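You operate a simulated robot arm through the tools that you are given. There is no shell and no other tool.

Carry out the task below with a simulated robot arm. There is one attempt and no reset: what you move stays moved.

TASK
Cure the two tyres that still owe points, one burst each.
Fine: hands clear during a burst; park the hood on its pad and switch the heater off.

The check looks at the end state, three seconds after you hand in, the way a careful person would. Anything else that was tipped, shoved, dropped, spilled or broken makes it a failure.

THE ROBOT
A 7-joint arm with a three-finger gripper, fixed in place. Base frame: the origin is at the foot of the arm, x ahead of it, y to its left, z up; the work surface is at about z = 854. Readings come in mm, rad, newtons and seconds.
Its first joint turns from -2.897 to 2.897 rad. Payload 2.69 kg.
The tool frame sits at the grasp point between the pads (the TCP): z along the fingers, y along the line on which they close. The tips reach 30 mm beyond it. The gripper opens to 128 mm. The gripper's body begins 117 mm behind the TCP.
Orientation is that of the tool frame in the base frame, as a unit quaternion [w, x, y, z]. With the fingers straight down and closing along the base's y, the tool's x points along the base's -x, its y along +y and its z along -z.

THE INTERFACE
- The arm moves only by the tool move_arm. Its argument "motion" is a list of rows, each an object of numbers (a shift or turn left out is 0, a gripper value left out holds the last): "dx", "dy", "dz": the shift along the base's x, y, z in units of 400 mm (1.0 is 400 mm); "ax", "ay", "az": the turn, a rotation vector about the base's x, y, z in units of 120 degrees (1.0 is 120 degrees); "jaw": the opening in per cent of the stroke, from 0 (shut) to 100 (fully open). In form: [{"dx": .., "dy": .., "dz": .., "ax": .., "ay": .., "az": .., "jaw": ..}, ...]. A call has 1 to 20 rows; each row is the pose to reach, as a shift and turn from the pose commanded when the call began. A call with a number of a shift or a turn outside -1 to 1 is refused whole. Each row takes 0.2 s and may step no farther than 50 mm and 0.15 rad from the row before; otherwise, or with a gripper value out of range, the whole call is refused. A pose out of reach is approached as far as the arm can. The call stops where the force on the tool passes 40 N (or 10 N more than at its start, if that is more) or the arm is blocked; 0.2 s more then pass. The fingers move at their own pace and stop on an object; they squeeze with about 39 N. The grip force told is the motor's: it shows also when the fingers shut on nothing. Time passes only in rows, and 0.2 s behind the last, so rows that repeat a pose let the fingers close. It gives the time, the measured TCP pose, the force on the tool (base axes), the opening and the grip force at its end, in the units of the frame above (readings bear some noise), with the torque about the TCP (base axes, N m) and any sound that the robot's microphone picked up.
- Cameras (640 x 400 px; columns grow to the right, rows downward): "scene" is fixed at [51.1, 498.7, 1454.5]; the picture's right is [0.10, -0.99, 0.00], its down [-0.73, -0.07, -0.67] and it looks along [0.67, 0.07, -0.74] (base axes); focal length 262 px, centre (320, 200). "wrist" rides on the gripper at [58, 54, -131] in the tool frame; the picture's right is [-0.68, 0.74, 0.00], its down [-0.62, -0.57, -0.55] and it looks along [-0.40, -0.37, 0.84] (tool axes); focal length 234 px, centre (320, 200). There is no depth. A picture from a camera that has moved, and an enlarged one, comes with that camera's place and axes in the base frame and with its lens.
- capture(camera): a new picture of that camera. The clock stands still meanwhile.
- move_column(by): slides the trunk up (or, below 0, down) by that many mm; the arm rides with it, the base frame stays. It gives what a move gives, with no picture.
- zoom(camera, box): a new picture of the part [left, top, right, bottom] of that camera's present view, enlarged. The clock stands still meanwhile.
- close_job(): hands the job in; it is judged then, once.

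Places have to be worked out from the pictures, the camera data and where the tool is seen. Open the gripper and draw the arm clear of the work before you hand the job in, unless the task says otherwise.

The tools are called after "Emit:" as a command line: name --argument value ..., lists and objects as JSON in quotes. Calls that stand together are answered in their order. move_arm: Moves the arm, as the interface text tells. Its arguments: {"type":"object","properties":{"motion":{"type":"array","items":{"type":"object","properties":{"dx":{"type":"number"},"dy":{"type":"number"},"dz":{"type":"number"},"ax":{"type":"number"},"ay":{"type":"number"},"az":{"type":"number"},"jaw":{"type":"number"}}}}},"required":["motion"]} The other tools are called the same way: move_column (by) slides the trunk up or down; capture (camera) takes a picture; zoom (camera, box) takes an enlarged picture of a part of a camera's view; close_job () hands the job in.

At the start:

```text
time_s: 0.0
ee_pos: [451.7, 557.7, 1206.1]
ee_rot: [0.001, -0.001, 1.0, 0.0]
contact_force: [0.0, 0.3, 0.1]
wrist_torque: [0.02, 0.02, 0.0]
opening: 128.0
gripper_force: 0.0
trunk travel left (down, up): [-150.0, 200.0]
```

scene: 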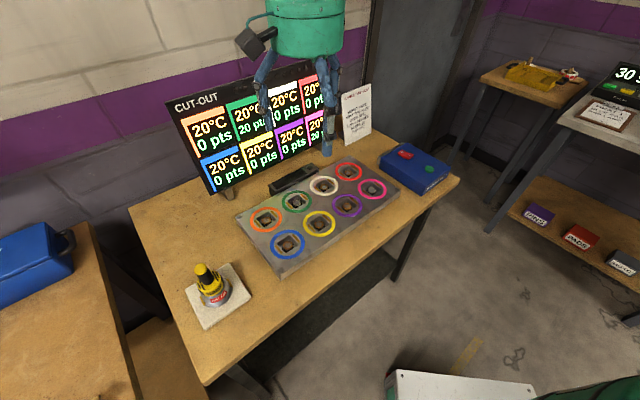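
wrist: 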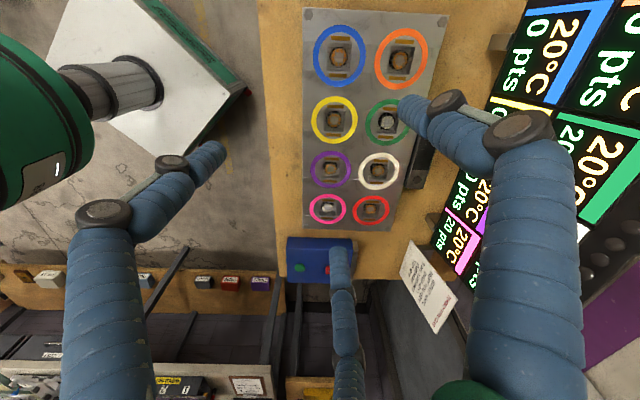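

I'll start by looking closely at the display, the notice, the plate, the hood and the blue switch box.

Emit:
zoom --camera "scene" --box '[160, 60, 340, 200]'

Emit:
zoom --camera "scene" --box '[320, 70, 480, 200]'

Emit:
zoom --camera "scene" --box '[220, 150, 410, 280]'

Emit:
zoom --camera "scene" --box '[170, 245, 270, 345]'

Emit:
zoom --camera "wrist" --box '[380, 0, 640, 400]'

Emit:
zoom --camera "wrist" --box '[270, 0, 470, 300]'

```text
2.86 times, centred on (250, 130) of scene
camera zoom: at [51.1, 498.7, 1454.5], right [0.1, -0.99, 0.0], down [-0.73, -0.07, -0.67], along [0.67, 0.07, -0.74], focal length 749 px, centre (520, 400)
```

zoom: 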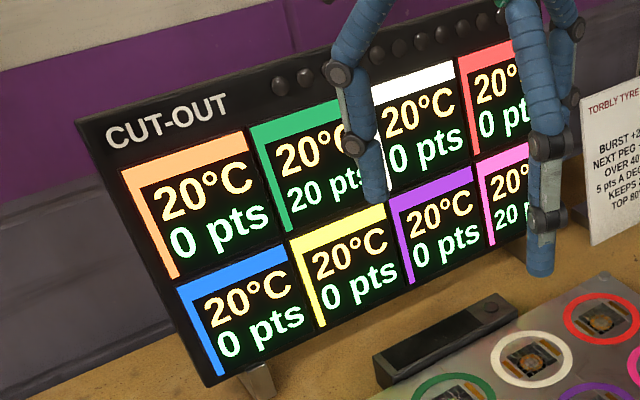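

```text
3.08 times, centred on (400, 135) of scene
camera zoom: at [51.1, 498.7, 1454.5], right [0.1, -0.99, 0.0], down [-0.73, -0.07, -0.67], along [0.67, 0.07, -0.74], focal length 806 px, centre (74, 400)
```

zoom: 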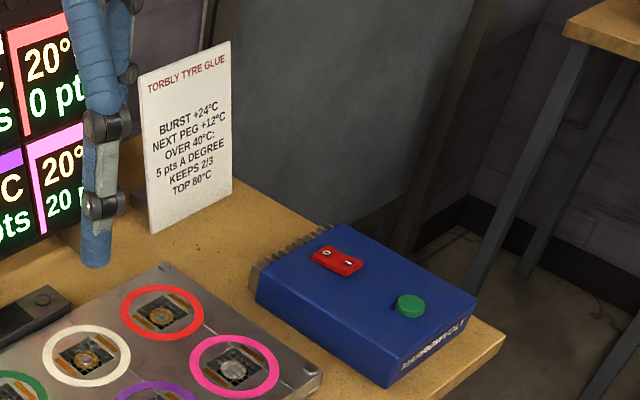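

```text
3.08 times, centred on (315, 215) of scene
camera zoom: at [51.1, 498.7, 1454.5], right [0.1, -0.99, 0.0], down [-0.73, -0.07, -0.67], along [0.67, 0.07, -0.74], focal length 806 px, centre (335, 154)
```

zoom: 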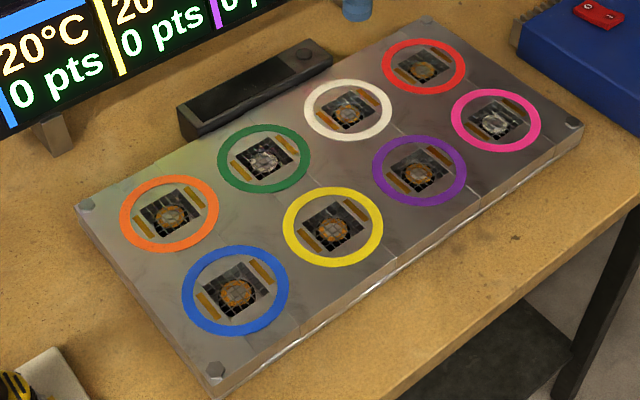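

```text
4.00 times, centred on (220, 295) of scene
camera zoom: at [51.1, 498.7, 1454.5], right [0.1, -0.99, 0.0], down [-0.73, -0.07, -0.67], along [0.67, 0.07, -0.74], focal length 1048 px, centre (720, -180)
```

zoom: 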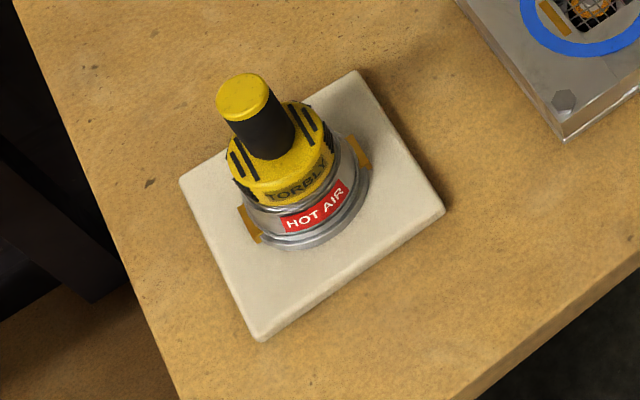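

```text
1.00 times, centred on (510, 200) of wrist (not enlarged: the box is as wide or as high as the picture)
camera zoom: at [392.8, 612.8, 1338.0], right [0.68, 0.74, 0.0], down [0.62, -0.57, 0.55], along [0.4, -0.37, -0.84], focal length 234 px, centre (130, 200)
```

zoom: 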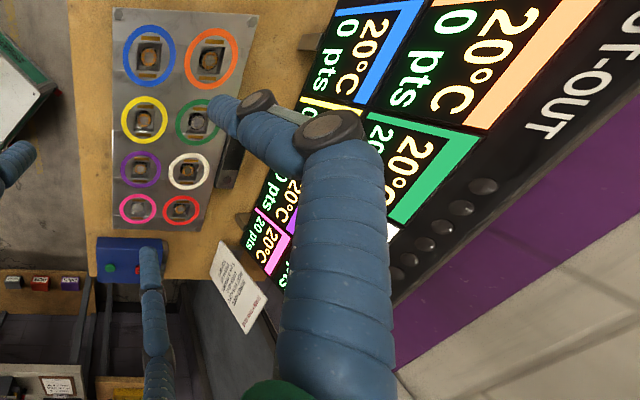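

```text
1.33 times, centred on (370, 150) of wrist
camera zoom: at [392.8, 612.8, 1338.0], right [0.68, 0.74, 0.0], down [0.62, -0.57, 0.55], along [0.4, -0.37, -0.84], focal length 312 px, centre (253, 267)
```

zoom: 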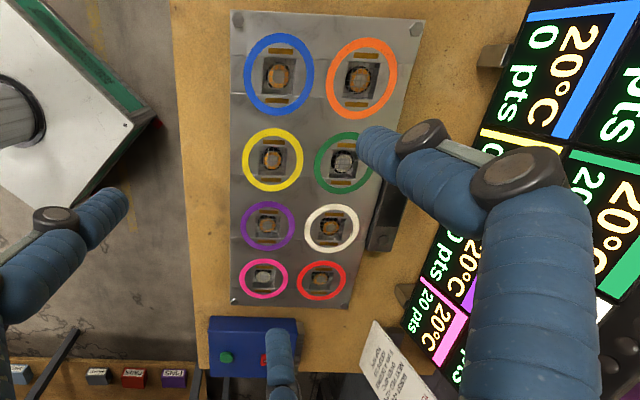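

The notice reads "BURST +24°C, NEXT PEG +12°C, OVER 40°C: 5 pts A DEGREE, KEEPS 2/3, TOP 80°C"; green and pink show 20 pts. I'll inspect the remaining details: black bar, switch, the bench with "30 S", and the gripper itself.

Emit:
zoom --camera "scene" --box '[560, 50, 640, 130]'

Emit:
zoom --camera "scene" --box '[370, 130, 470, 200]'

Emit:
zoom --camera "scene" --box '[330, 80, 380, 150]'

Emit:
zoom --camera "scene" --box '[220, 0, 380, 170]'

Emit:
zoom --camera "scene" --box '[270, 160, 320, 220]'

Emit:
zoom --camera "scene" --box '[345, 165, 400, 215]'

```text
5.00 times, centred on (600, 90) of scene
camera zoom: at [51.1, 498.7, 1454.5], right [0.1, -0.99, 0.0], down [-0.73, -0.07, -0.67], along [0.67, 0.07, -0.74], focal length 1310 px, centre (-1080, 750)
```

zoom: 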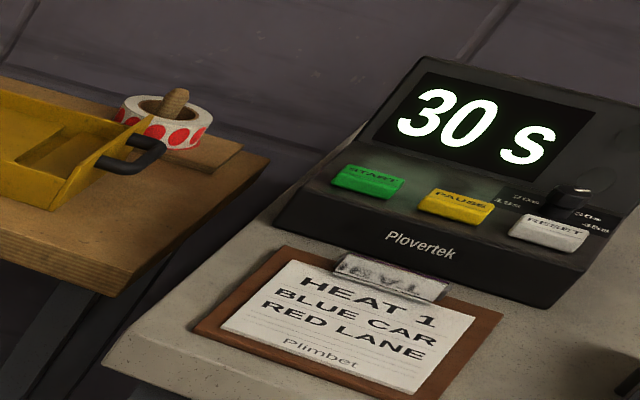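

```text
5.71 times, centred on (420, 165) of scene
camera zoom: at [51.1, 498.7, 1454.5], right [0.1, -0.99, 0.0], down [-0.73, -0.07, -0.67], along [0.67, 0.07, -0.74], focal length 1498 px, centre (-251, 400)
```

zoom: 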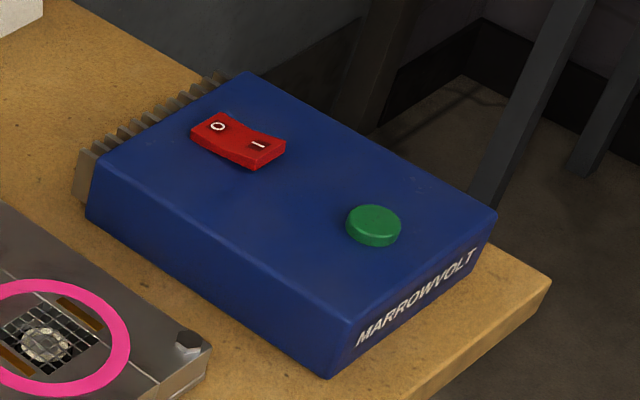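

```text
5.71 times, centred on (355, 115) of scene
camera zoom: at [51.1, 498.7, 1454.5], right [0.1, -0.99, 0.0], down [-0.73, -0.07, -0.67], along [0.67, 0.07, -0.74], focal length 1498 px, centre (120, 686)
```

zoom: 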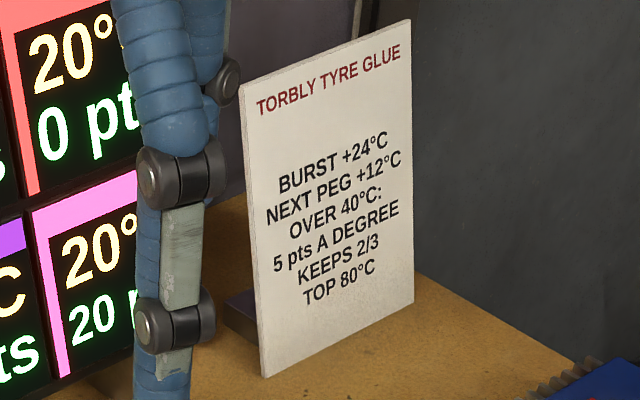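

```text
2.35 times, centred on (300, 85) of scene
camera zoom: at [51.1, 498.7, 1454.5], right [0.1, -0.99, 0.0], down [-0.73, -0.07, -0.67], along [0.67, 0.07, -0.74], focal length 617 px, centre (367, 471)
```

zoom: 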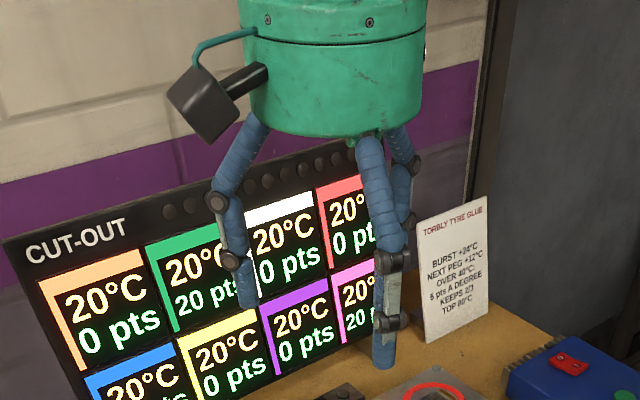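

```text
6.67 times, centred on (295, 190) of scene
camera zoom: at [51.1, 498.7, 1454.5], right [0.1, -0.99, 0.0], down [-0.73, -0.07, -0.67], along [0.67, 0.07, -0.74], focal length 1747 px, centre (487, 267)
```

zoom: 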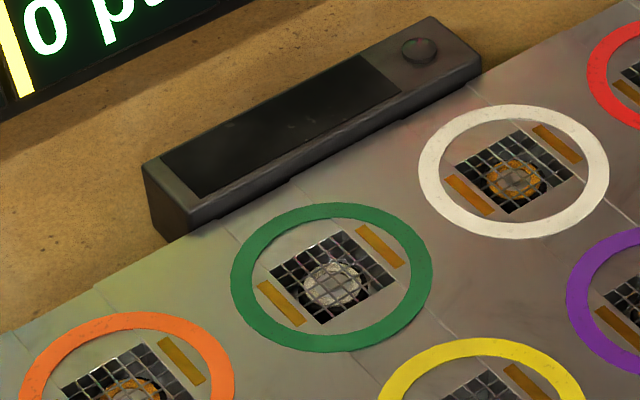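

```text
8.00 times, centred on (372, 190) of scene
camera zoom: at [51.1, 498.7, 1454.5], right [0.1, -0.99, 0.0], down [-0.73, -0.07, -0.67], along [0.67, 0.07, -0.74], focal length 2096 px, centre (-100, 280)
```

zoom: 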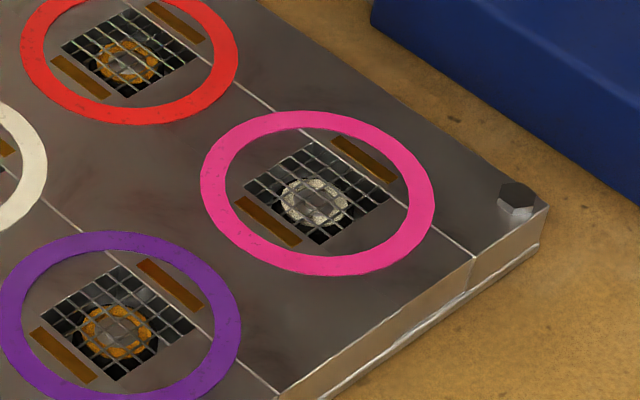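

Green and pink tyres are pale (uncured) while the others are amber, matching "20 pts" owed each; the hood is on its pad at roughly (270, 757). I'll move the gripper above the hood to look with the wrist camera.

Emit:
move_arm --motion '[{"dx": -0.065, "dy": 0.071, "dz": -0.02, "jaw": 100}, {"dx": -0.13, "dy": 0.142, "dz": -0.04}, {"dx": -0.195, "dy": 0.213, "dz": -0.06}, {"dx": -0.26, "dy": 0.285, "dz": -0.08}, {"dx": -0.324, "dy": 0.356, "dz": -0.1}, {"dx": -0.389, "dy": 0.427, "dz": -0.12}, {"dx": -0.454, "dy": 0.498, "dz": -0.14}, {"dx": -0.454, "dy": 0.498, "dz": -0.14}]'

Emit:
capture --camera "wrist"

Emit:
capture --camera "scene"

```text
time_s: 1.8
ee_pos: [269.9, 758.7, 1150.6]
ee_rot: [0.0, 0.0, 1.0, 0.0]
contact_force: [-1.4, 1.5, -0.1]
wrist_torque: [-0.07, -0.01, -0.01]
opening: 128.1
gripper_force: 0.2
trunk travel left (down, up): [-150.0, 200.0]
```

```text
taken
camera wrist: at [211.7, 812.4, 1281.0], right [0.68, 0.74, 0.0], down [0.62, -0.57, 0.55], along [0.4, -0.37, -0.84], focal length 234 px, centre (320, 200)
```

wrist: 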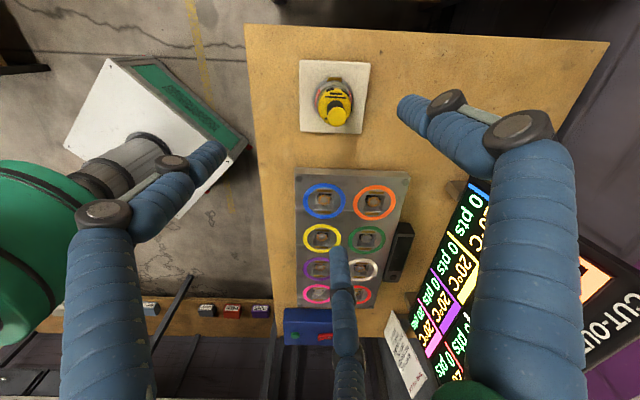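

```text
taken
```

scene: 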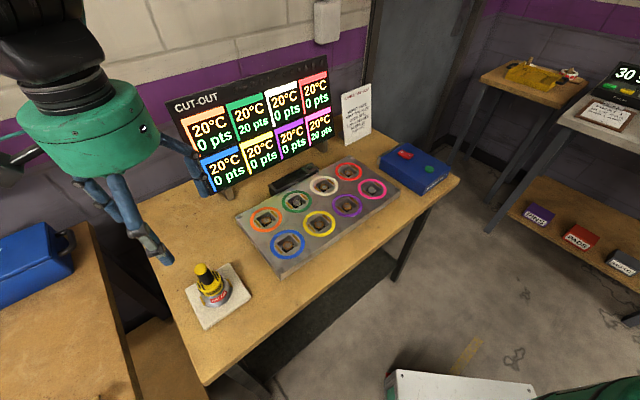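

The hood is visible below; I'll zoom in to measure it, and the plate too.

Emit:
zoom --camera "wrist" --box '[290, 50, 380, 140]'

Emit:
zoom --camera "wrist" --box '[280, 160, 420, 320]'

Emit:
zoom --camera "scene" --box '[170, 240, 260, 340]'

```text
4.44 times, centred on (335, 95) of wrist
camera zoom: at [211.7, 812.4, 1281.0], right [0.68, 0.74, 0.0], down [0.62, -0.57, 0.55], along [0.4, -0.37, -0.84], focal length 1041 px, centre (253, 667)
```

zoom: 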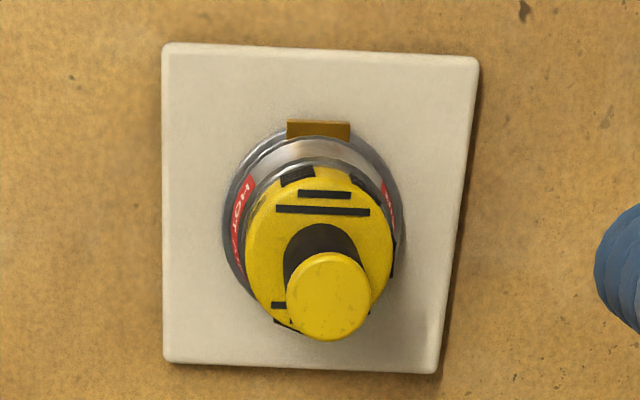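

```text
2.50 times, centred on (350, 240) of wrist
camera zoom: at [211.7, 812.4, 1281.0], right [0.68, 0.74, 0.0], down [0.62, -0.57, 0.55], along [0.4, -0.37, -0.84], focal length 585 px, centre (245, 100)
```

zoom: 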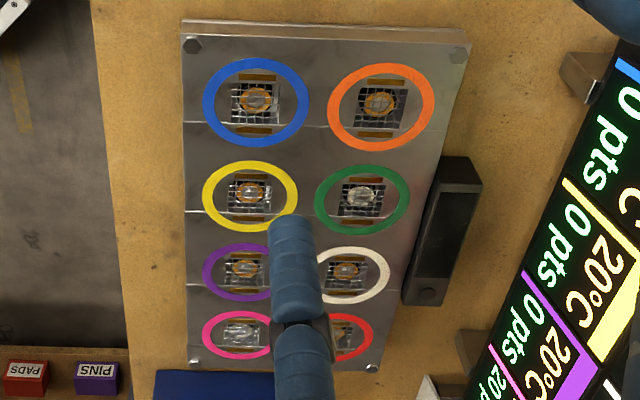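

```text
4.00 times, centred on (215, 290) of scene
camera zoom: at [51.1, 498.7, 1454.5], right [0.1, -0.99, 0.0], down [-0.73, -0.07, -0.67], along [0.67, 0.07, -0.74], focal length 1048 px, centre (740, -160)
```

zoom: 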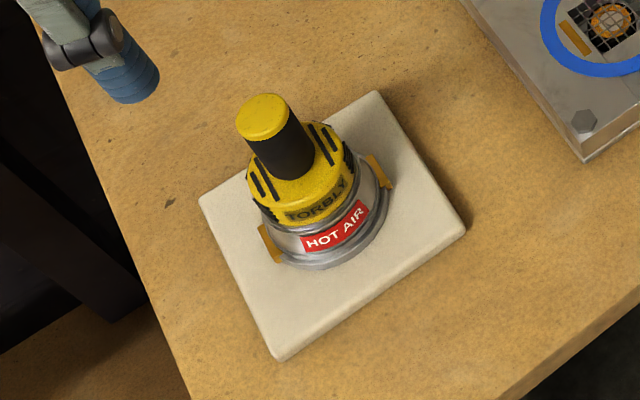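

Triangulating from the pictures, the hood axis is at about (285, 776), cap top near z≈951. I'll lower to about 80 mm above the cap, centred, and look again for better accuracy.

Emit:
move_arm --motion '[{"dx": 0.012, "dy": 0.016, "dz": -0.08}, {"dx": 0.025, "dy": 0.032, "dz": -0.16}, {"dx": 0.037, "dy": 0.048, "dz": -0.24}, {"dx": 0.037, "dy": 0.048, "dz": -0.3}, {"dx": 0.037, "dy": 0.048, "dz": -0.3}, {"dx": 0.037, "dy": 0.048, "dz": -0.3}]'

Emit:
capture --camera "wrist"

Emit:
zoom --camera "scene" --box '[120, 180, 270, 330]'

```text
time_s: 3.2
ee_pos: [283.3, 776.3, 1032.1]
ee_rot: [-0.001, 0.0, 1.0, 0.0]
contact_force: [0.1, 0.9, 0.2]
wrist_torque: [-0.06, 0.0, -0.01]
opening: 127.8
gripper_force: 0.1
trunk travel left (down, up): [-150.0, 200.0]
```

```text
taken
camera wrist: at [225.3, 829.9, 1162.8], right [0.68, 0.74, 0.0], down [0.62, -0.57, 0.55], along [0.4, -0.37, -0.84], focal length 234 px, centre (320, 200)
```

wrist: 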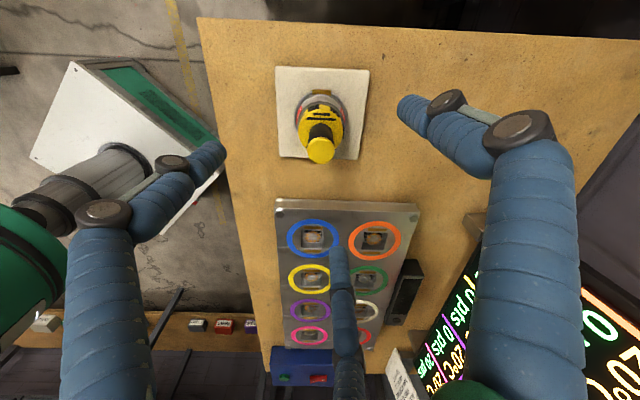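

```text
2.67 times, centred on (195, 255) of scene
camera zoom: at [51.1, 498.7, 1454.5], right [0.1, -0.99, 0.0], down [-0.73, -0.07, -0.67], along [0.67, 0.07, -0.74], focal length 699 px, centre (653, 53)
```

zoom: 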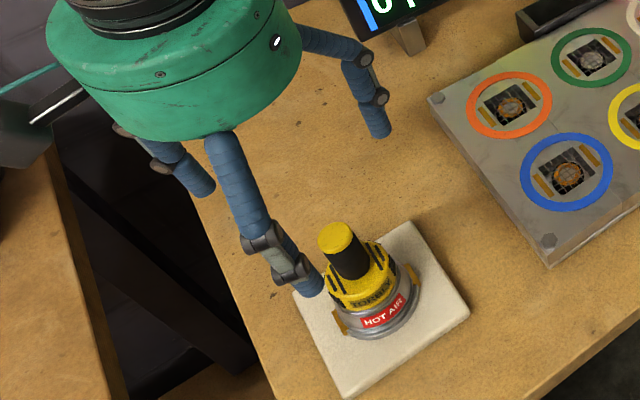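

The hood's cap appears almost where the tool axis would put it. Zooming in for precise measurement.

Emit:
zoom --camera "wrist" --box '[260, 55, 390, 175]'

Emit:
zoom --camera "wrist" --box '[260, 190, 420, 360]'

```text
3.33 times, centred on (325, 115) of wrist
camera zoom: at [225.3, 829.9, 1162.8], right [0.68, 0.74, 0.0], down [0.62, -0.57, 0.55], along [0.4, -0.37, -0.84], focal length 781 px, centre (303, 483)
```

zoom: 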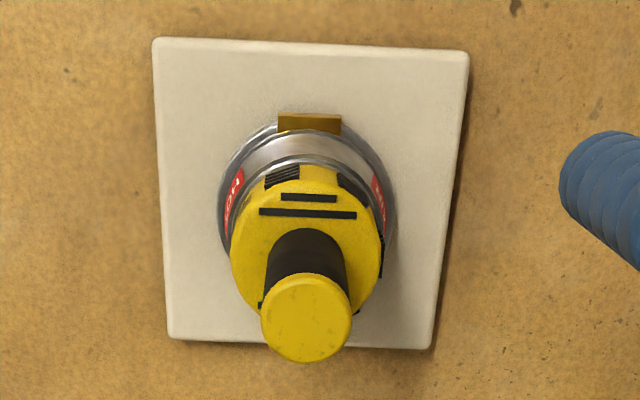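

```text
2.35 times, centred on (340, 275) of wrist
camera zoom: at [225.3, 829.9, 1162.8], right [0.68, 0.74, 0.0], down [0.62, -0.57, 0.55], along [0.4, -0.37, -0.84], focal length 551 px, centre (273, 24)
```

zoom: 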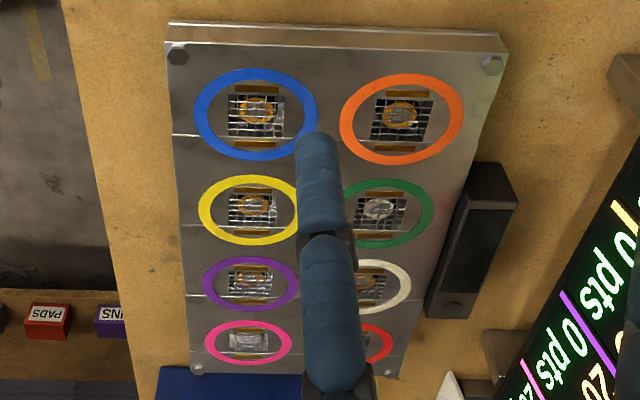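

Consistent triangulation: hood axis (285.7, 775.7), cap top z≈953, handle shaft from ≈908 to 953 and ~25 mm thick; the hood's brass tabs lie along the 45° plate axis. The plate top is at ≈854 with pegs on a 110 mm grid (green ≈(582, 628), pink ≈(660, 394)). I lower the open fingers around the handle, stopping part-way to check.

Emit:
move_arm --motion '[{"dx": 0.002, "dy": -0.001, "dz": -0.06, "jaw": 100}, {"dx": 0.002, "dy": -0.001, "dz": -0.12}, {"dx": 0.002, "dy": -0.001, "dz": -0.175}, {"dx": 0.002, "dy": -0.001, "dz": -0.175}, {"dx": 0.002, "dy": -0.001, "dz": -0.175}]'

Emit:
capture --camera "wrist"

Emit:
zoom --camera "scene" --box '[120, 200, 270, 340]'

```text
time_s: 4.4
ee_pos: [284.9, 774.9, 961.7]
ee_rot: [0.0, 0.0, 1.0, 0.001]
contact_force: [0.1, 1.0, 0.1]
wrist_torque: [0.0, 0.0, 0.0]
opening: 128.1
gripper_force: 0.1
trunk travel left (down, up): [-150.0, 200.0]
```

```text
taken
camera wrist: at [225.8, 829.7, 1092.3], right [0.68, 0.74, 0.0], down [0.62, -0.57, 0.55], along [0.4, -0.37, -0.84], focal length 234 px, centre (320, 200)
```

wrist: 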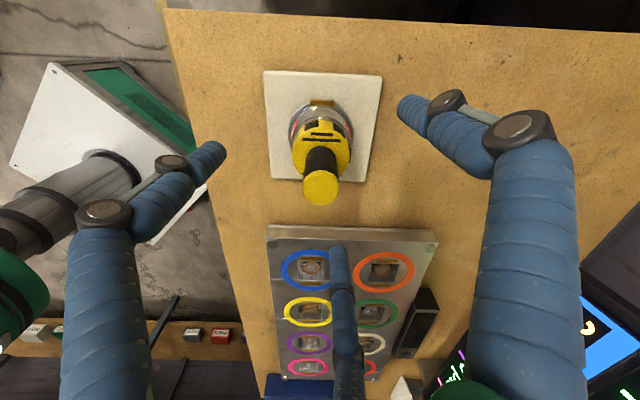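

```text
2.86 times, centred on (195, 270) of scene
camera zoom: at [51.1, 498.7, 1454.5], right [0.1, -0.99, 0.0], down [-0.73, -0.07, -0.67], along [0.67, 0.07, -0.74], focal length 749 px, centre (677, 0)
```

zoom: 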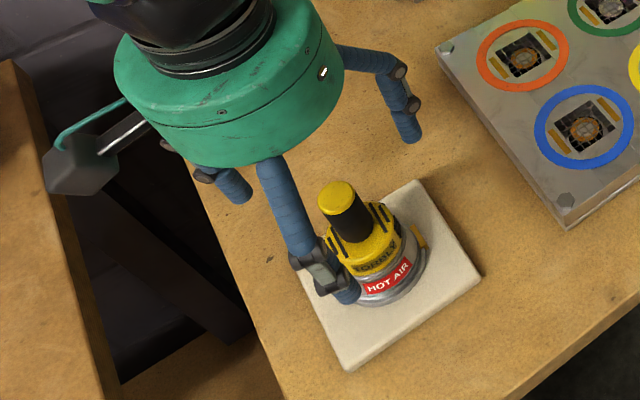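

The handle sits centred between the fingers. I lower to TCP z≈942 and close on the shaft.

Emit:
move_arm --motion '[{"dz": -0.025, "jaw": 100}, {"dz": -0.046}, {"dz": -0.046}, {"dz": -0.046, "jaw": 50}, {"dz": -0.046, "jaw": 30}, {"dz": -0.046, "jaw": 0}, {"dz": -0.046, "jaw": 0}, {"dz": -0.046, "jaw": 0}, {"dz": -0.046, "jaw": 0}]'

Emit:
capture --camera "wrist"

Emit:
zoom --camera "scene" --box '[120, 200, 270, 340]'

```text
time_s: 6.4
ee_pos: [283.5, 775.3, 942.6]
ee_rot: [0.001, 0.0, 1.0, 0.0]
contact_force: [1.6, -1.9, -1.2]
wrist_torque: [-0.03, -0.06, -0.02]
opening: 24.5
gripper_force: 38.8
trunk travel left (down, up): [-150.0, 200.0]
```

```text
taken
camera wrist: at [226.5, 830.1, 1073.8], right [0.68, 0.74, 0.0], down [0.62, -0.57, 0.55], along [0.4, -0.37, -0.84], focal length 234 px, centre (320, 200)
```

wrist: 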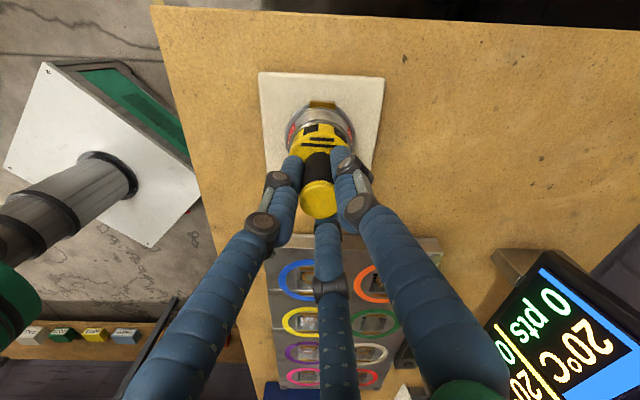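

```text
2.86 times, centred on (195, 270) of scene
camera zoom: at [51.1, 498.7, 1454.5], right [0.1, -0.99, 0.0], down [-0.73, -0.07, -0.67], along [0.67, 0.07, -0.74], focal length 749 px, centre (677, 0)
```

zoom: 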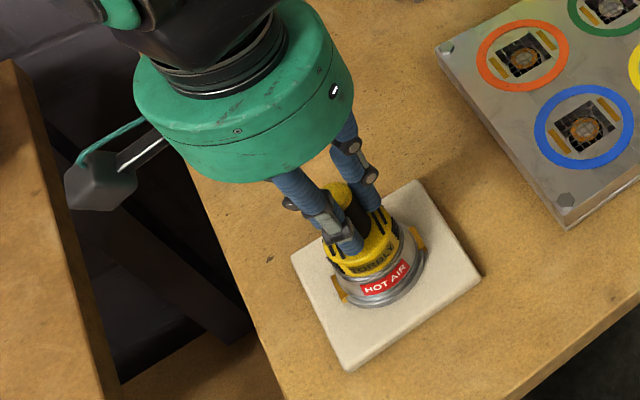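

The jaws closed to 24.5 mm on the shaft, hood undisturbed. I lift straight up by 120 mm and check the grip.

Emit:
move_arm --motion '[{"dz": 0.02}, {"dz": 0.05}, {"dz": 0.1}, {"dz": 0.15}, {"dz": 0.2}, {"dz": 0.25}, {"dz": 0.3}, {"dz": 0.3}, {"dz": 0.3}]'

Emit:
capture --camera "wrist"

Emit:
capture --camera "scene"

```text
time_s: 8.4
ee_pos: [285.7, 775.8, 1061.6]
ee_rot: [0.001, 0.0, 1.0, 0.001]
contact_force: [1.1, -0.5, -5.0]
wrist_torque: [0.02, -0.01, 0.03]
opening: 24.7
gripper_force: 38.6
trunk travel left (down, up): [-150.0, 200.0]
```

```text
taken
camera wrist: at [226.7, 830.7, 1193.7], right [0.68, 0.74, 0.0], down [0.62, -0.57, 0.55], along [0.4, -0.37, -0.84], focal length 234 px, centre (320, 200)
```

wrist: 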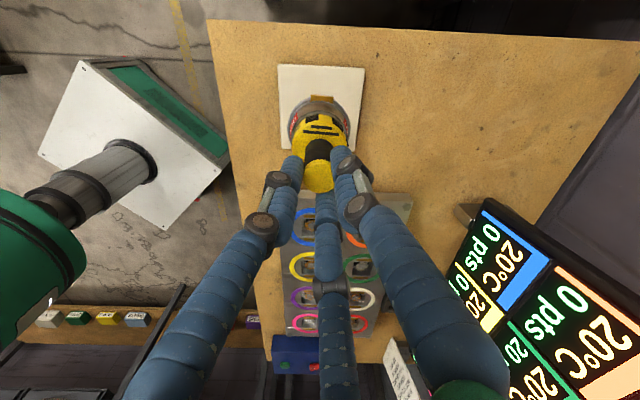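

```text
taken
```

scene: 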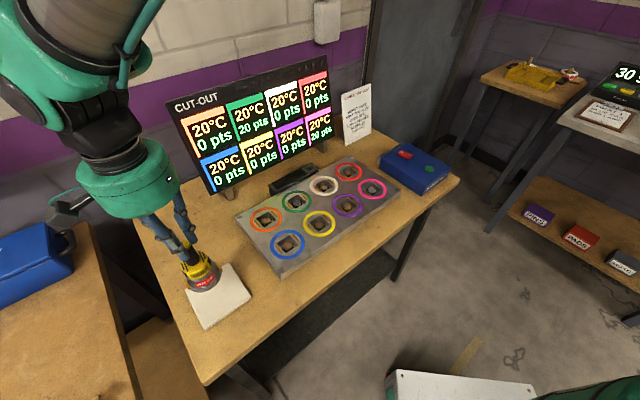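

The hood is held (about 5 N) and hangs straight. I carry it to above the green ring, staying ~100 mm above the plate.

Emit:
move_arm --motion '[{"dx": 0.04, "dy": -0.02}, {"dx": 0.11, "dy": -0.055}, {"dx": 0.185, "dy": -0.092}, {"dx": 0.26, "dy": -0.13}, {"dx": 0.335, "dy": -0.167}, {"dx": 0.41, "dy": -0.204}, {"dx": 0.485, "dy": -0.242}, {"dx": 0.56, "dy": -0.279}, {"dx": 0.635, "dy": -0.316}, {"dx": 0.7, "dy": -0.349}, {"dx": 0.741, "dy": -0.369}, {"dx": 0.741, "dy": -0.369}, {"dx": 0.741, "dy": -0.369}]'

Emit:
capture --camera "wrist"

Emit:
capture --camera "scene"

```text
time_s: 11.2
ee_pos: [581.7, 628.5, 1063.2]
ee_rot: [0.0, 0.001, 1.0, 0.0]
contact_force: [0.6, -0.3, -5.0]
wrist_torque: [0.03, 0.01, -0.02]
opening: 24.5
gripper_force: 39.3
trunk travel left (down, up): [-150.0, 200.0]
```

```text
taken
camera wrist: at [524.1, 683.0, 1194.3], right [0.68, 0.74, 0.0], down [0.62, -0.57, 0.55], along [0.4, -0.37, -0.84], focal length 234 px, centre (320, 200)
```

wrist: 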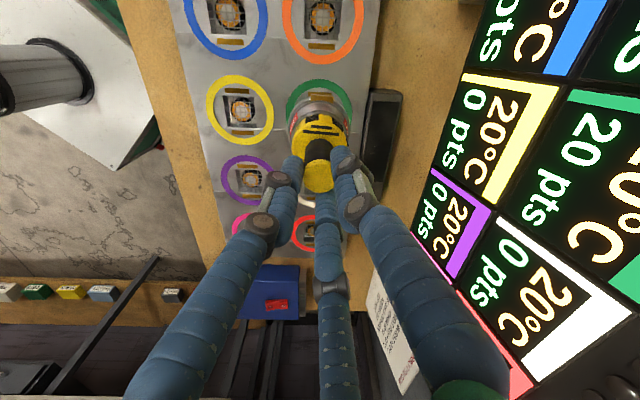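

```text
taken
```

scene: 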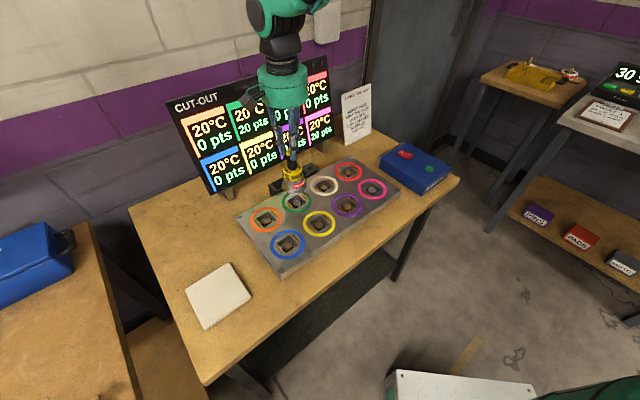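

I zoom in to refine the ring positions from this closer camera position.

Emit:
zoom --camera "wrist" --box '[170, 0, 410, 150]'

Emit:
zoom --camera "wrist" --box '[270, 60, 370, 160]'

Emit:
zoom --camera "scene" --box '[250, 140, 340, 230]'

```text
2.67 times, centred on (290, 75) of wrist
camera zoom: at [524.1, 683.0, 1194.3], right [0.68, 0.74, 0.0], down [0.62, -0.57, 0.55], along [0.4, -0.37, -0.84], focal length 624 px, centre (400, 533)
```

zoom: 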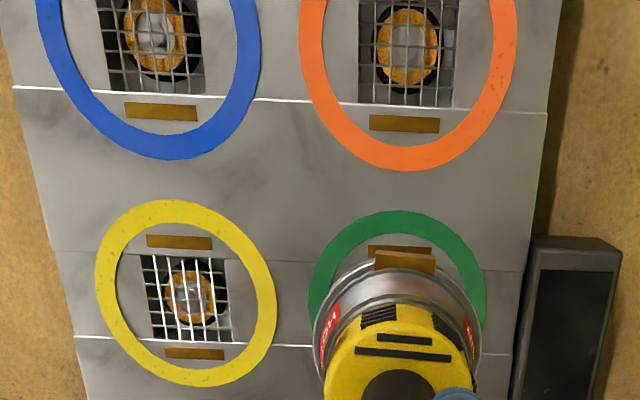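

```text
4.00 times, centred on (320, 110) of wrist
camera zoom: at [524.1, 683.0, 1194.3], right [0.68, 0.74, 0.0], down [0.62, -0.57, 0.55], along [0.4, -0.37, -0.84], focal length 937 px, centre (320, 560)
```

zoom: 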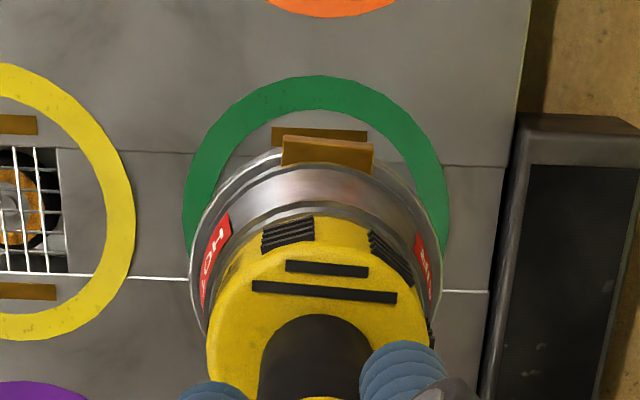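

```text
4.44 times, centred on (295, 185) of scene
camera zoom: at [51.1, 498.7, 1454.5], right [0.1, -0.99, 0.0], down [-0.73, -0.07, -0.67], along [0.67, 0.07, -0.74], focal length 1165 px, centre (431, 267)
```

zoom: 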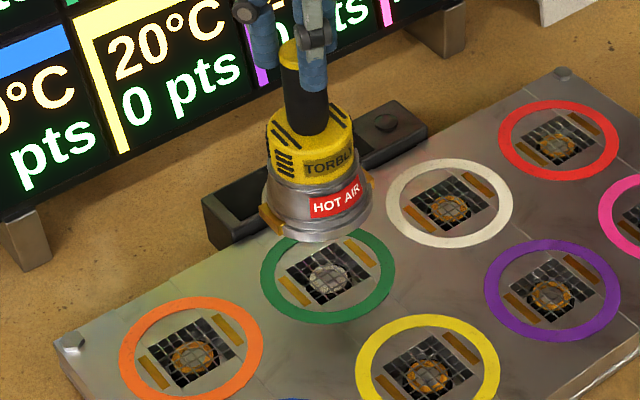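

Green centre works out to (582.4, 627.4); the hood axis is within 1 mm, but the hood is yawed about 4° clockwise relative to the plate's contact bars. I'll turn +4.3° and lower to ~14 mm above the plate, then check.

Emit:
move_arm --motion '[{"dx": 0.001, "dy": -0.002, "dz": -0.03, "az": 0.018}, {"dx": 0.001, "dy": -0.002, "dz": -0.08, "az": 0.036}, {"dx": 0.001, "dy": -0.002, "dz": -0.13, "az": 0.036}, {"dx": 0.001, "dy": -0.002, "dz": -0.18, "az": 0.036}, {"dx": 0.001, "dy": -0.002, "dz": -0.216, "az": 0.036}, {"dx": 0.001, "dy": -0.002, "dz": -0.216, "az": 0.036}, {"dx": 0.001, "dy": -0.002, "dz": -0.216, "az": 0.036}]'

Emit:
zoom --camera "wrist" --box '[250, 60, 390, 200]'

Emit:
zoom --camera "scene" --box '[250, 140, 340, 230]'

Emit:
capture --camera "wrist"

```text
time_s: 12.4
ee_pos: [587.1, 630.4, 994.4]
ee_rot: [0.006, -0.038, 0.999, 0.005]
contact_force: [2.8, 3.8, 2.4]
wrist_torque: [-0.04, 0.08, -0.02]
opening: 24.8
gripper_force: 39.6
trunk travel left (down, up): [-150.0, 200.0]
stopped in row 5: the force on the tool passed its limit at 52 N (the readings are from after the stop); the commanded pose is now the measured one
```

```text
2.86 times, centred on (320, 130) of wrist
camera zoom: at [523.5, 678.7, 1124.8], right [0.62, 0.79, 0.02], down [0.65, -0.52, 0.55], along [0.44, -0.33, -0.84], focal length 669 px, centre (320, 400)
```

zoom: 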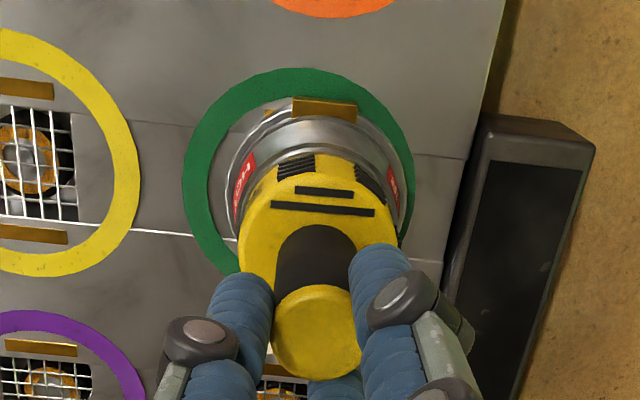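

```text
4.44 times, centred on (295, 185) of scene
camera zoom: at [51.1, 498.7, 1454.5], right [0.1, -0.99, 0.0], down [-0.73, -0.07, -0.67], along [0.67, 0.07, -0.74], focal length 1165 px, centre (431, 267)
```

zoom: 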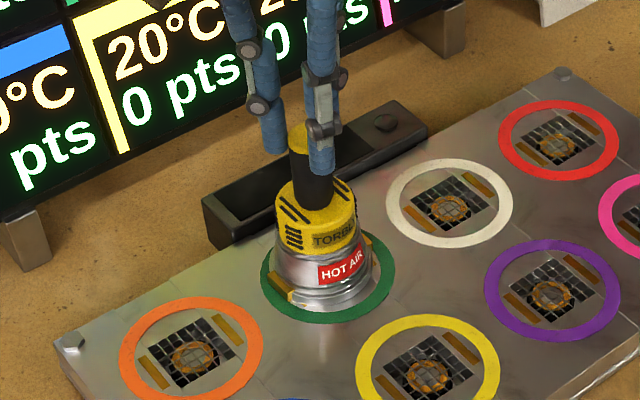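

```text
taken
camera wrist: at [523.5, 678.7, 1124.8], right [0.62, 0.79, 0.02], down [0.65, -0.52, 0.55], along [0.44, -0.33, -0.84], focal length 234 px, centre (320, 200)
```

wrist: 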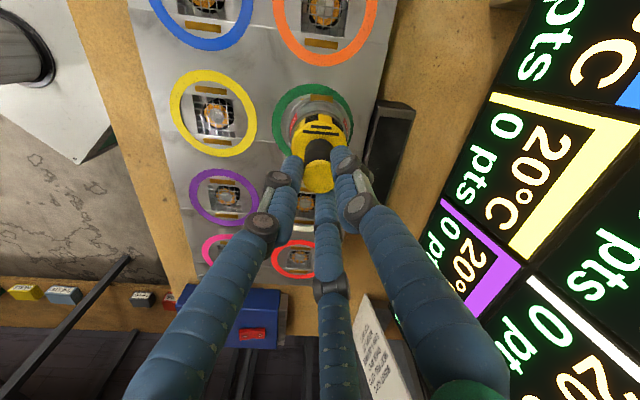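

The hood touched down earlier than planned: the cap now sits ~24 mm below the TCP, so it slipped down in the grip on lifting (base ≈138 mm below the TCP), and it is resting on the plate. The scene view shows its base centred on the green ring. I'll look closer before releasing.

Emit:
zoom --camera "scene" --box '[275, 155, 325, 215]'

Emit:
zoom --camera "wrist" --box '[280, 75, 360, 155]'

```text
6.67 times, centred on (300, 185) of scene
camera zoom: at [51.1, 498.7, 1454.5], right [0.1, -0.99, 0.0], down [-0.73, -0.07, -0.67], along [0.67, 0.07, -0.74], focal length 1747 px, centre (453, 300)
```

zoom: 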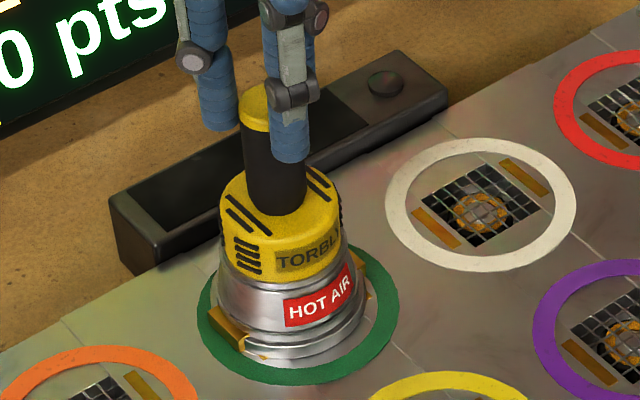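

```text
5.00 times, centred on (320, 115) of wrist
camera zoom: at [523.5, 678.7, 1124.8], right [0.62, 0.79, 0.02], down [0.65, -0.52, 0.55], along [0.44, -0.33, -0.84], focal length 1171 px, centre (320, 625)
```

zoom: 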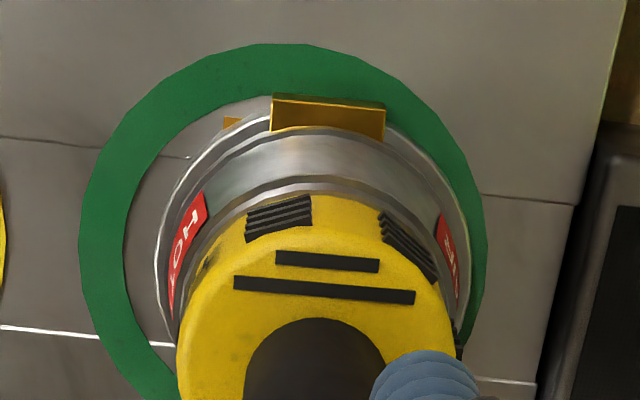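

The hood is upright on the plate but the stop left it a few mm off-centre toward +x/+y. I'll open the jaws so it settles flat, then rise slightly and re-level the tool for a proper look.

Emit:
move_arm --motion '[{"jaw": 30}, {"jaw": 60}, {"jaw": 100}, {"jaw": 100}, {"dz": 0.05, "ax": -0.005, "ay": 0.0055, "jaw": 100}, {"dz": 0.15, "ax": -0.005, "ay": 0.0055}, {"dz": 0.25, "ax": -0.005, "ay": 0.0055}, {"dz": 0.25, "ax": -0.005, "ay": 0.0055}, {"dz": 0.25, "ax": -0.005, "ay": 0.0055}]'

Emit:
capture --camera "wrist"

Emit:
zoom --camera "wrist" --box '[260, 70, 380, 190]'

Emit:
zoom --camera "scene" --box '[270, 150, 330, 220]'

```text
time_s: 14.4
ee_pos: [584.8, 627.2, 1087.6]
ee_rot: [-0.002, -0.037, 0.999, -0.002]
contact_force: [1.1, -0.8, -0.5]
wrist_torque: [0.02, 0.04, -0.02]
opening: 128.2
gripper_force: 0.0
trunk travel left (down, up): [-150.0, 200.0]
```

```text
taken
camera wrist: at [524.0, 678.5, 1220.0], right [0.62, 0.79, -0.01], down [0.66, -0.52, 0.55], along [0.43, -0.34, -0.84], focal length 234 px, centre (320, 200)
```

wrist: 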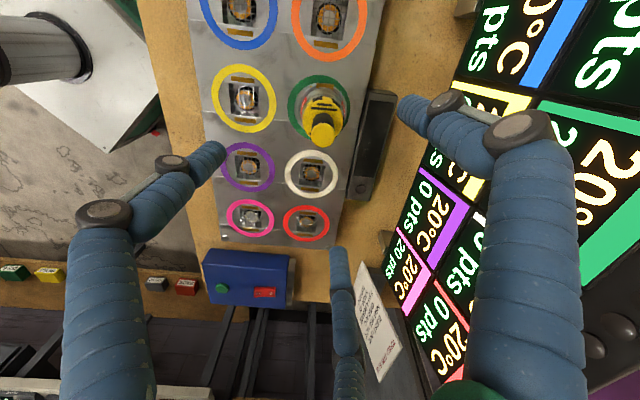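

```text
3.33 times, centred on (320, 130) of wrist
camera zoom: at [524.0, 678.5, 1220.0], right [0.62, 0.79, -0.01], down [0.66, -0.52, 0.55], along [0.43, -0.34, -0.84], focal length 781 px, centre (320, 433)
```

zoom: 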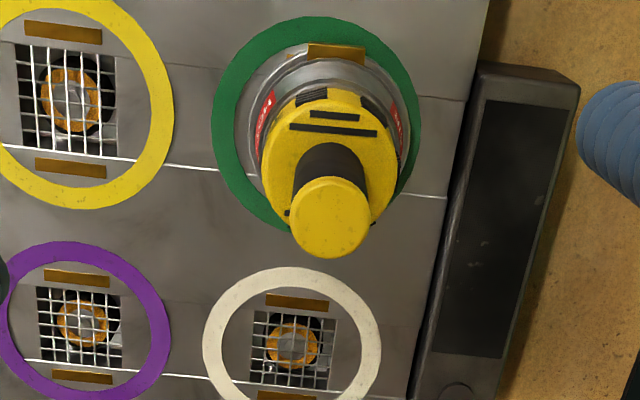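

```text
5.71 times, centred on (300, 185) of scene
camera zoom: at [51.1, 498.7, 1454.5], right [0.1, -0.99, 0.0], down [-0.73, -0.07, -0.67], along [0.67, 0.07, -0.74], focal length 1498 px, centre (434, 286)
```

zoom: 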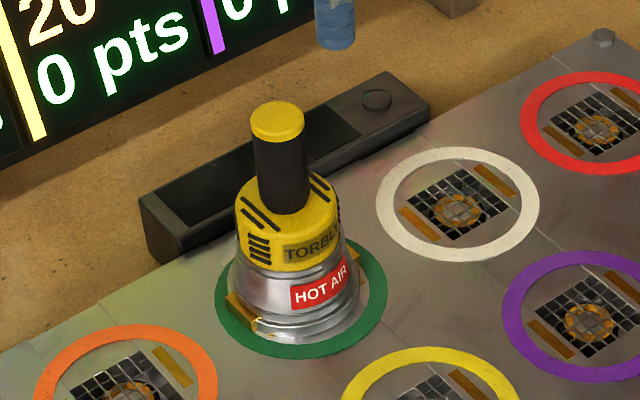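

The hood stands upright, with its axis at about (587.2, 631), i.e. roughly (+5, +4) mm off the green centre and ~2° yawed. I'll take a fresh pose reading before regrasping to nudge it into line.

Emit:
move_arm --motion '[{"dx": 0, "jaw": 100}, {"dx": 0, "jaw": 100}]'

Emit:
zoom --camera "wrist" --box '[280, 70, 360, 150]'

Emit:
zoom --camera "wrist" --box '[190, 240, 310, 320]'

```text
time_s: 15.0
ee_pos: [586.5, 628.2, 1088.7]
ee_rot: [-0.002, -0.037, 0.999, -0.002]
contact_force: [0.2, -0.4, -0.5]
wrist_torque: [0.01, 0.0, 0.02]
opening: 127.7
gripper_force: 0.1
trunk travel left (down, up): [-150.0, 200.0]
```

```text
5.00 times, centred on (320, 110) of wrist
camera zoom: at [523.9, 678.3, 1220.3], right [0.62, 0.79, -0.01], down [0.66, -0.52, 0.55], along [0.43, -0.34, -0.84], focal length 1171 px, centre (320, 650)
```

zoom: 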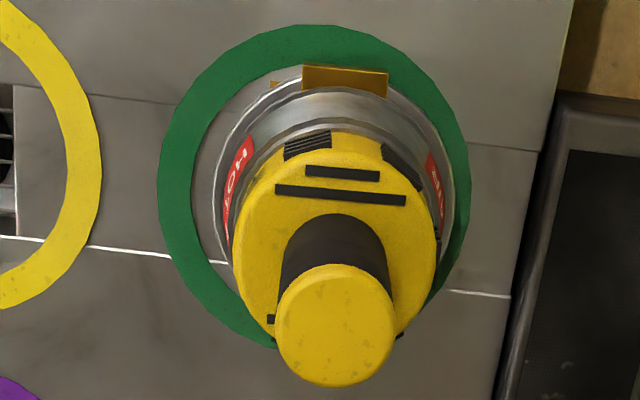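

```text
5.00 times, centred on (250, 280) of wrist
camera zoom: at [523.9, 678.3, 1220.3], right [0.62, 0.79, -0.01], down [0.66, -0.52, 0.55], along [0.43, -0.34, -0.84], focal length 1171 px, centre (670, -200)
```

zoom: 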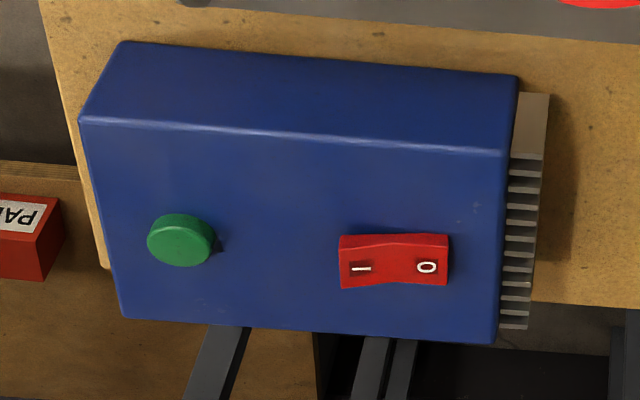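

The rocker has "I" toward the green button and "O" on the heatsink side; I'll check its state closer later. Now I regrasp the handle lower down, at (587.2, 631), TCP z≈963.

Emit:
move_arm --motion '[{"dx": 0.0035, "dy": 0.006, "dz": -0.06, "ax": 0.002, "ay": -0.002, "jaw": 100}, {"dx": 0.0035, "dy": 0.006, "dz": -0.13, "ax": 0.002, "ay": -0.002}, {"dx": 0.0035, "dy": 0.006, "dz": -0.2, "ax": 0.002, "ay": -0.002}, {"dx": 0.0035, "dy": 0.006, "dz": -0.26, "ax": 0.002, "ay": -0.002}, {"dx": 0.0035, "dy": 0.006, "dz": -0.315, "ax": 0.002, "ay": -0.002}, {"dx": 0.0035, "dy": 0.006, "dz": -0.315, "ax": 0.002, "ay": -0.002}, {"dx": 0.0035, "dy": 0.006, "dz": -0.315, "ax": 0.002, "ay": -0.002}]'

Emit:
capture --camera "wrist"

Emit:
zoom --camera "scene" --box '[250, 120, 350, 230]'

```text
time_s: 16.6
ee_pos: [587.4, 630.7, 964.5]
ee_rot: [0.001, -0.037, 0.999, 0.0]
contact_force: [-0.5, 0.8, 1.0]
wrist_torque: [-0.05, 0.01, -0.01]
opening: 128.1
gripper_force: 0.1
trunk travel left (down, up): [-150.0, 200.0]
```

```text
taken
camera wrist: at [525.0, 681.1, 1095.6], right [0.62, 0.79, 0.0], down [0.66, -0.52, 0.55], along [0.43, -0.34, -0.84], focal length 234 px, centre (320, 200)
```

wrist: 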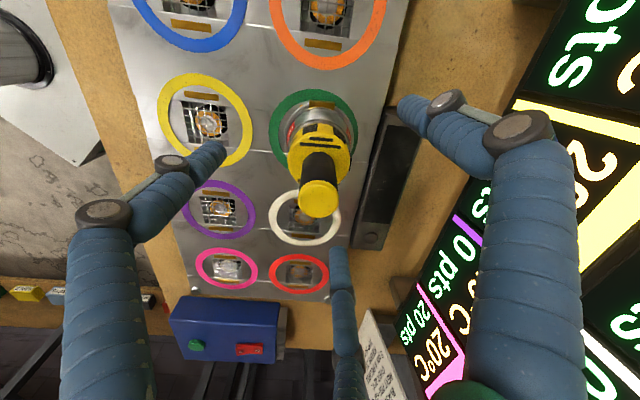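

```text
3.64 times, centred on (300, 175) of scene
camera zoom: at [51.1, 498.7, 1454.5], right [0.1, -0.99, 0.0], down [-0.73, -0.07, -0.67], along [0.67, 0.07, -0.74], focal length 953 px, centre (393, 291)
```

zoom: 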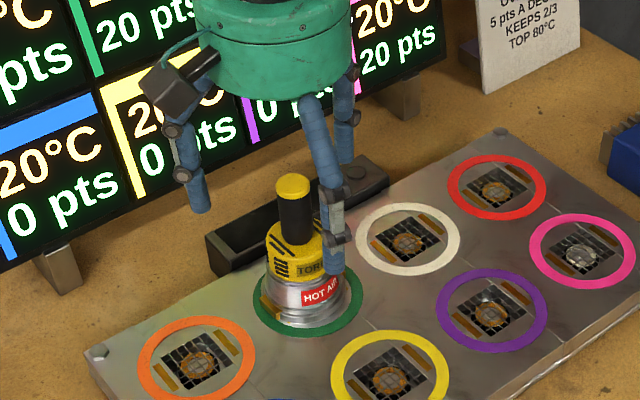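

The handle is centred between the fingers again. I close, then slide the hood gently by (−4.7, −3.8) mm with a −2.3° turn to centre it on the green ring.

Emit:
move_arm --motion '[{"jaw": 60}, {"jaw": 30}, {"jaw": 0}, {"jaw": 0}, {"jaw": 0}, {"dx": -0.003, "dy": -0.0024, "az": -0.005, "jaw": 0}, {"dx": -0.006, "dy": -0.0048, "az": -0.01}, {"dx": -0.009, "dy": -0.0072, "az": -0.015}, {"dx": -0.0118, "dy": -0.0095, "az": -0.019}, {"dx": -0.0118, "dy": -0.0095, "az": -0.019}, {"dx": -0.0118, "dy": -0.0095, "az": -0.019}]'

Emit:
zoom --camera "wrist" --box '[250, 70, 390, 210]'

Emit:
zoom --camera "scene" --box '[260, 140, 340, 220]'

```text
time_s: 19.0
ee_pos: [582.6, 628.3, 963.8]
ee_rot: [0.0, -0.018, 1.0, 0.001]
contact_force: [1.1, 0.3, 0.2]
wrist_torque: [0.0, -0.08, 0.04]
opening: 24.6
gripper_force: 38.7
trunk travel left (down, up): [-150.0, 200.0]
```

```text
2.86 times, centred on (320, 140) of wrist
camera zoom: at [522.7, 680.4, 1095.5], right [0.65, 0.76, 0.0], down [0.64, -0.54, 0.55], along [0.42, -0.36, -0.84], focal length 669 px, centre (320, 371)
```

zoom: 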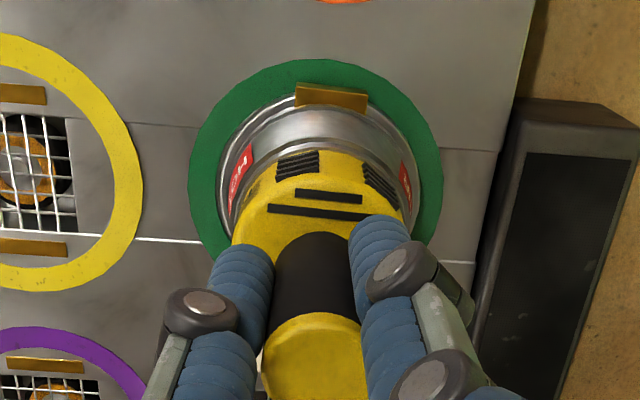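

```text
5.00 times, centred on (300, 180) of scene
camera zoom: at [51.1, 498.7, 1454.5], right [0.1, -0.99, 0.0], down [-0.73, -0.07, -0.67], along [0.67, 0.07, -0.74], focal length 1310 px, centre (420, 300)
```

zoom: 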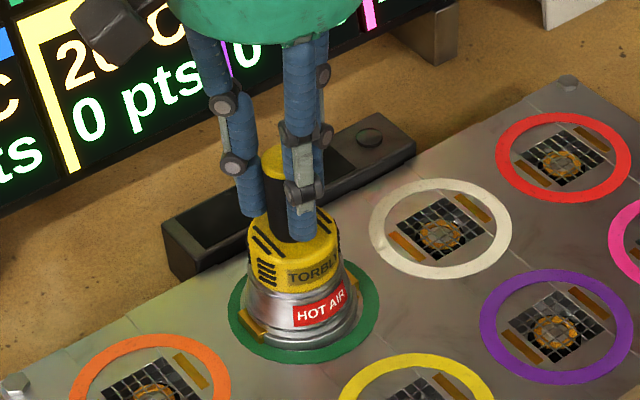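

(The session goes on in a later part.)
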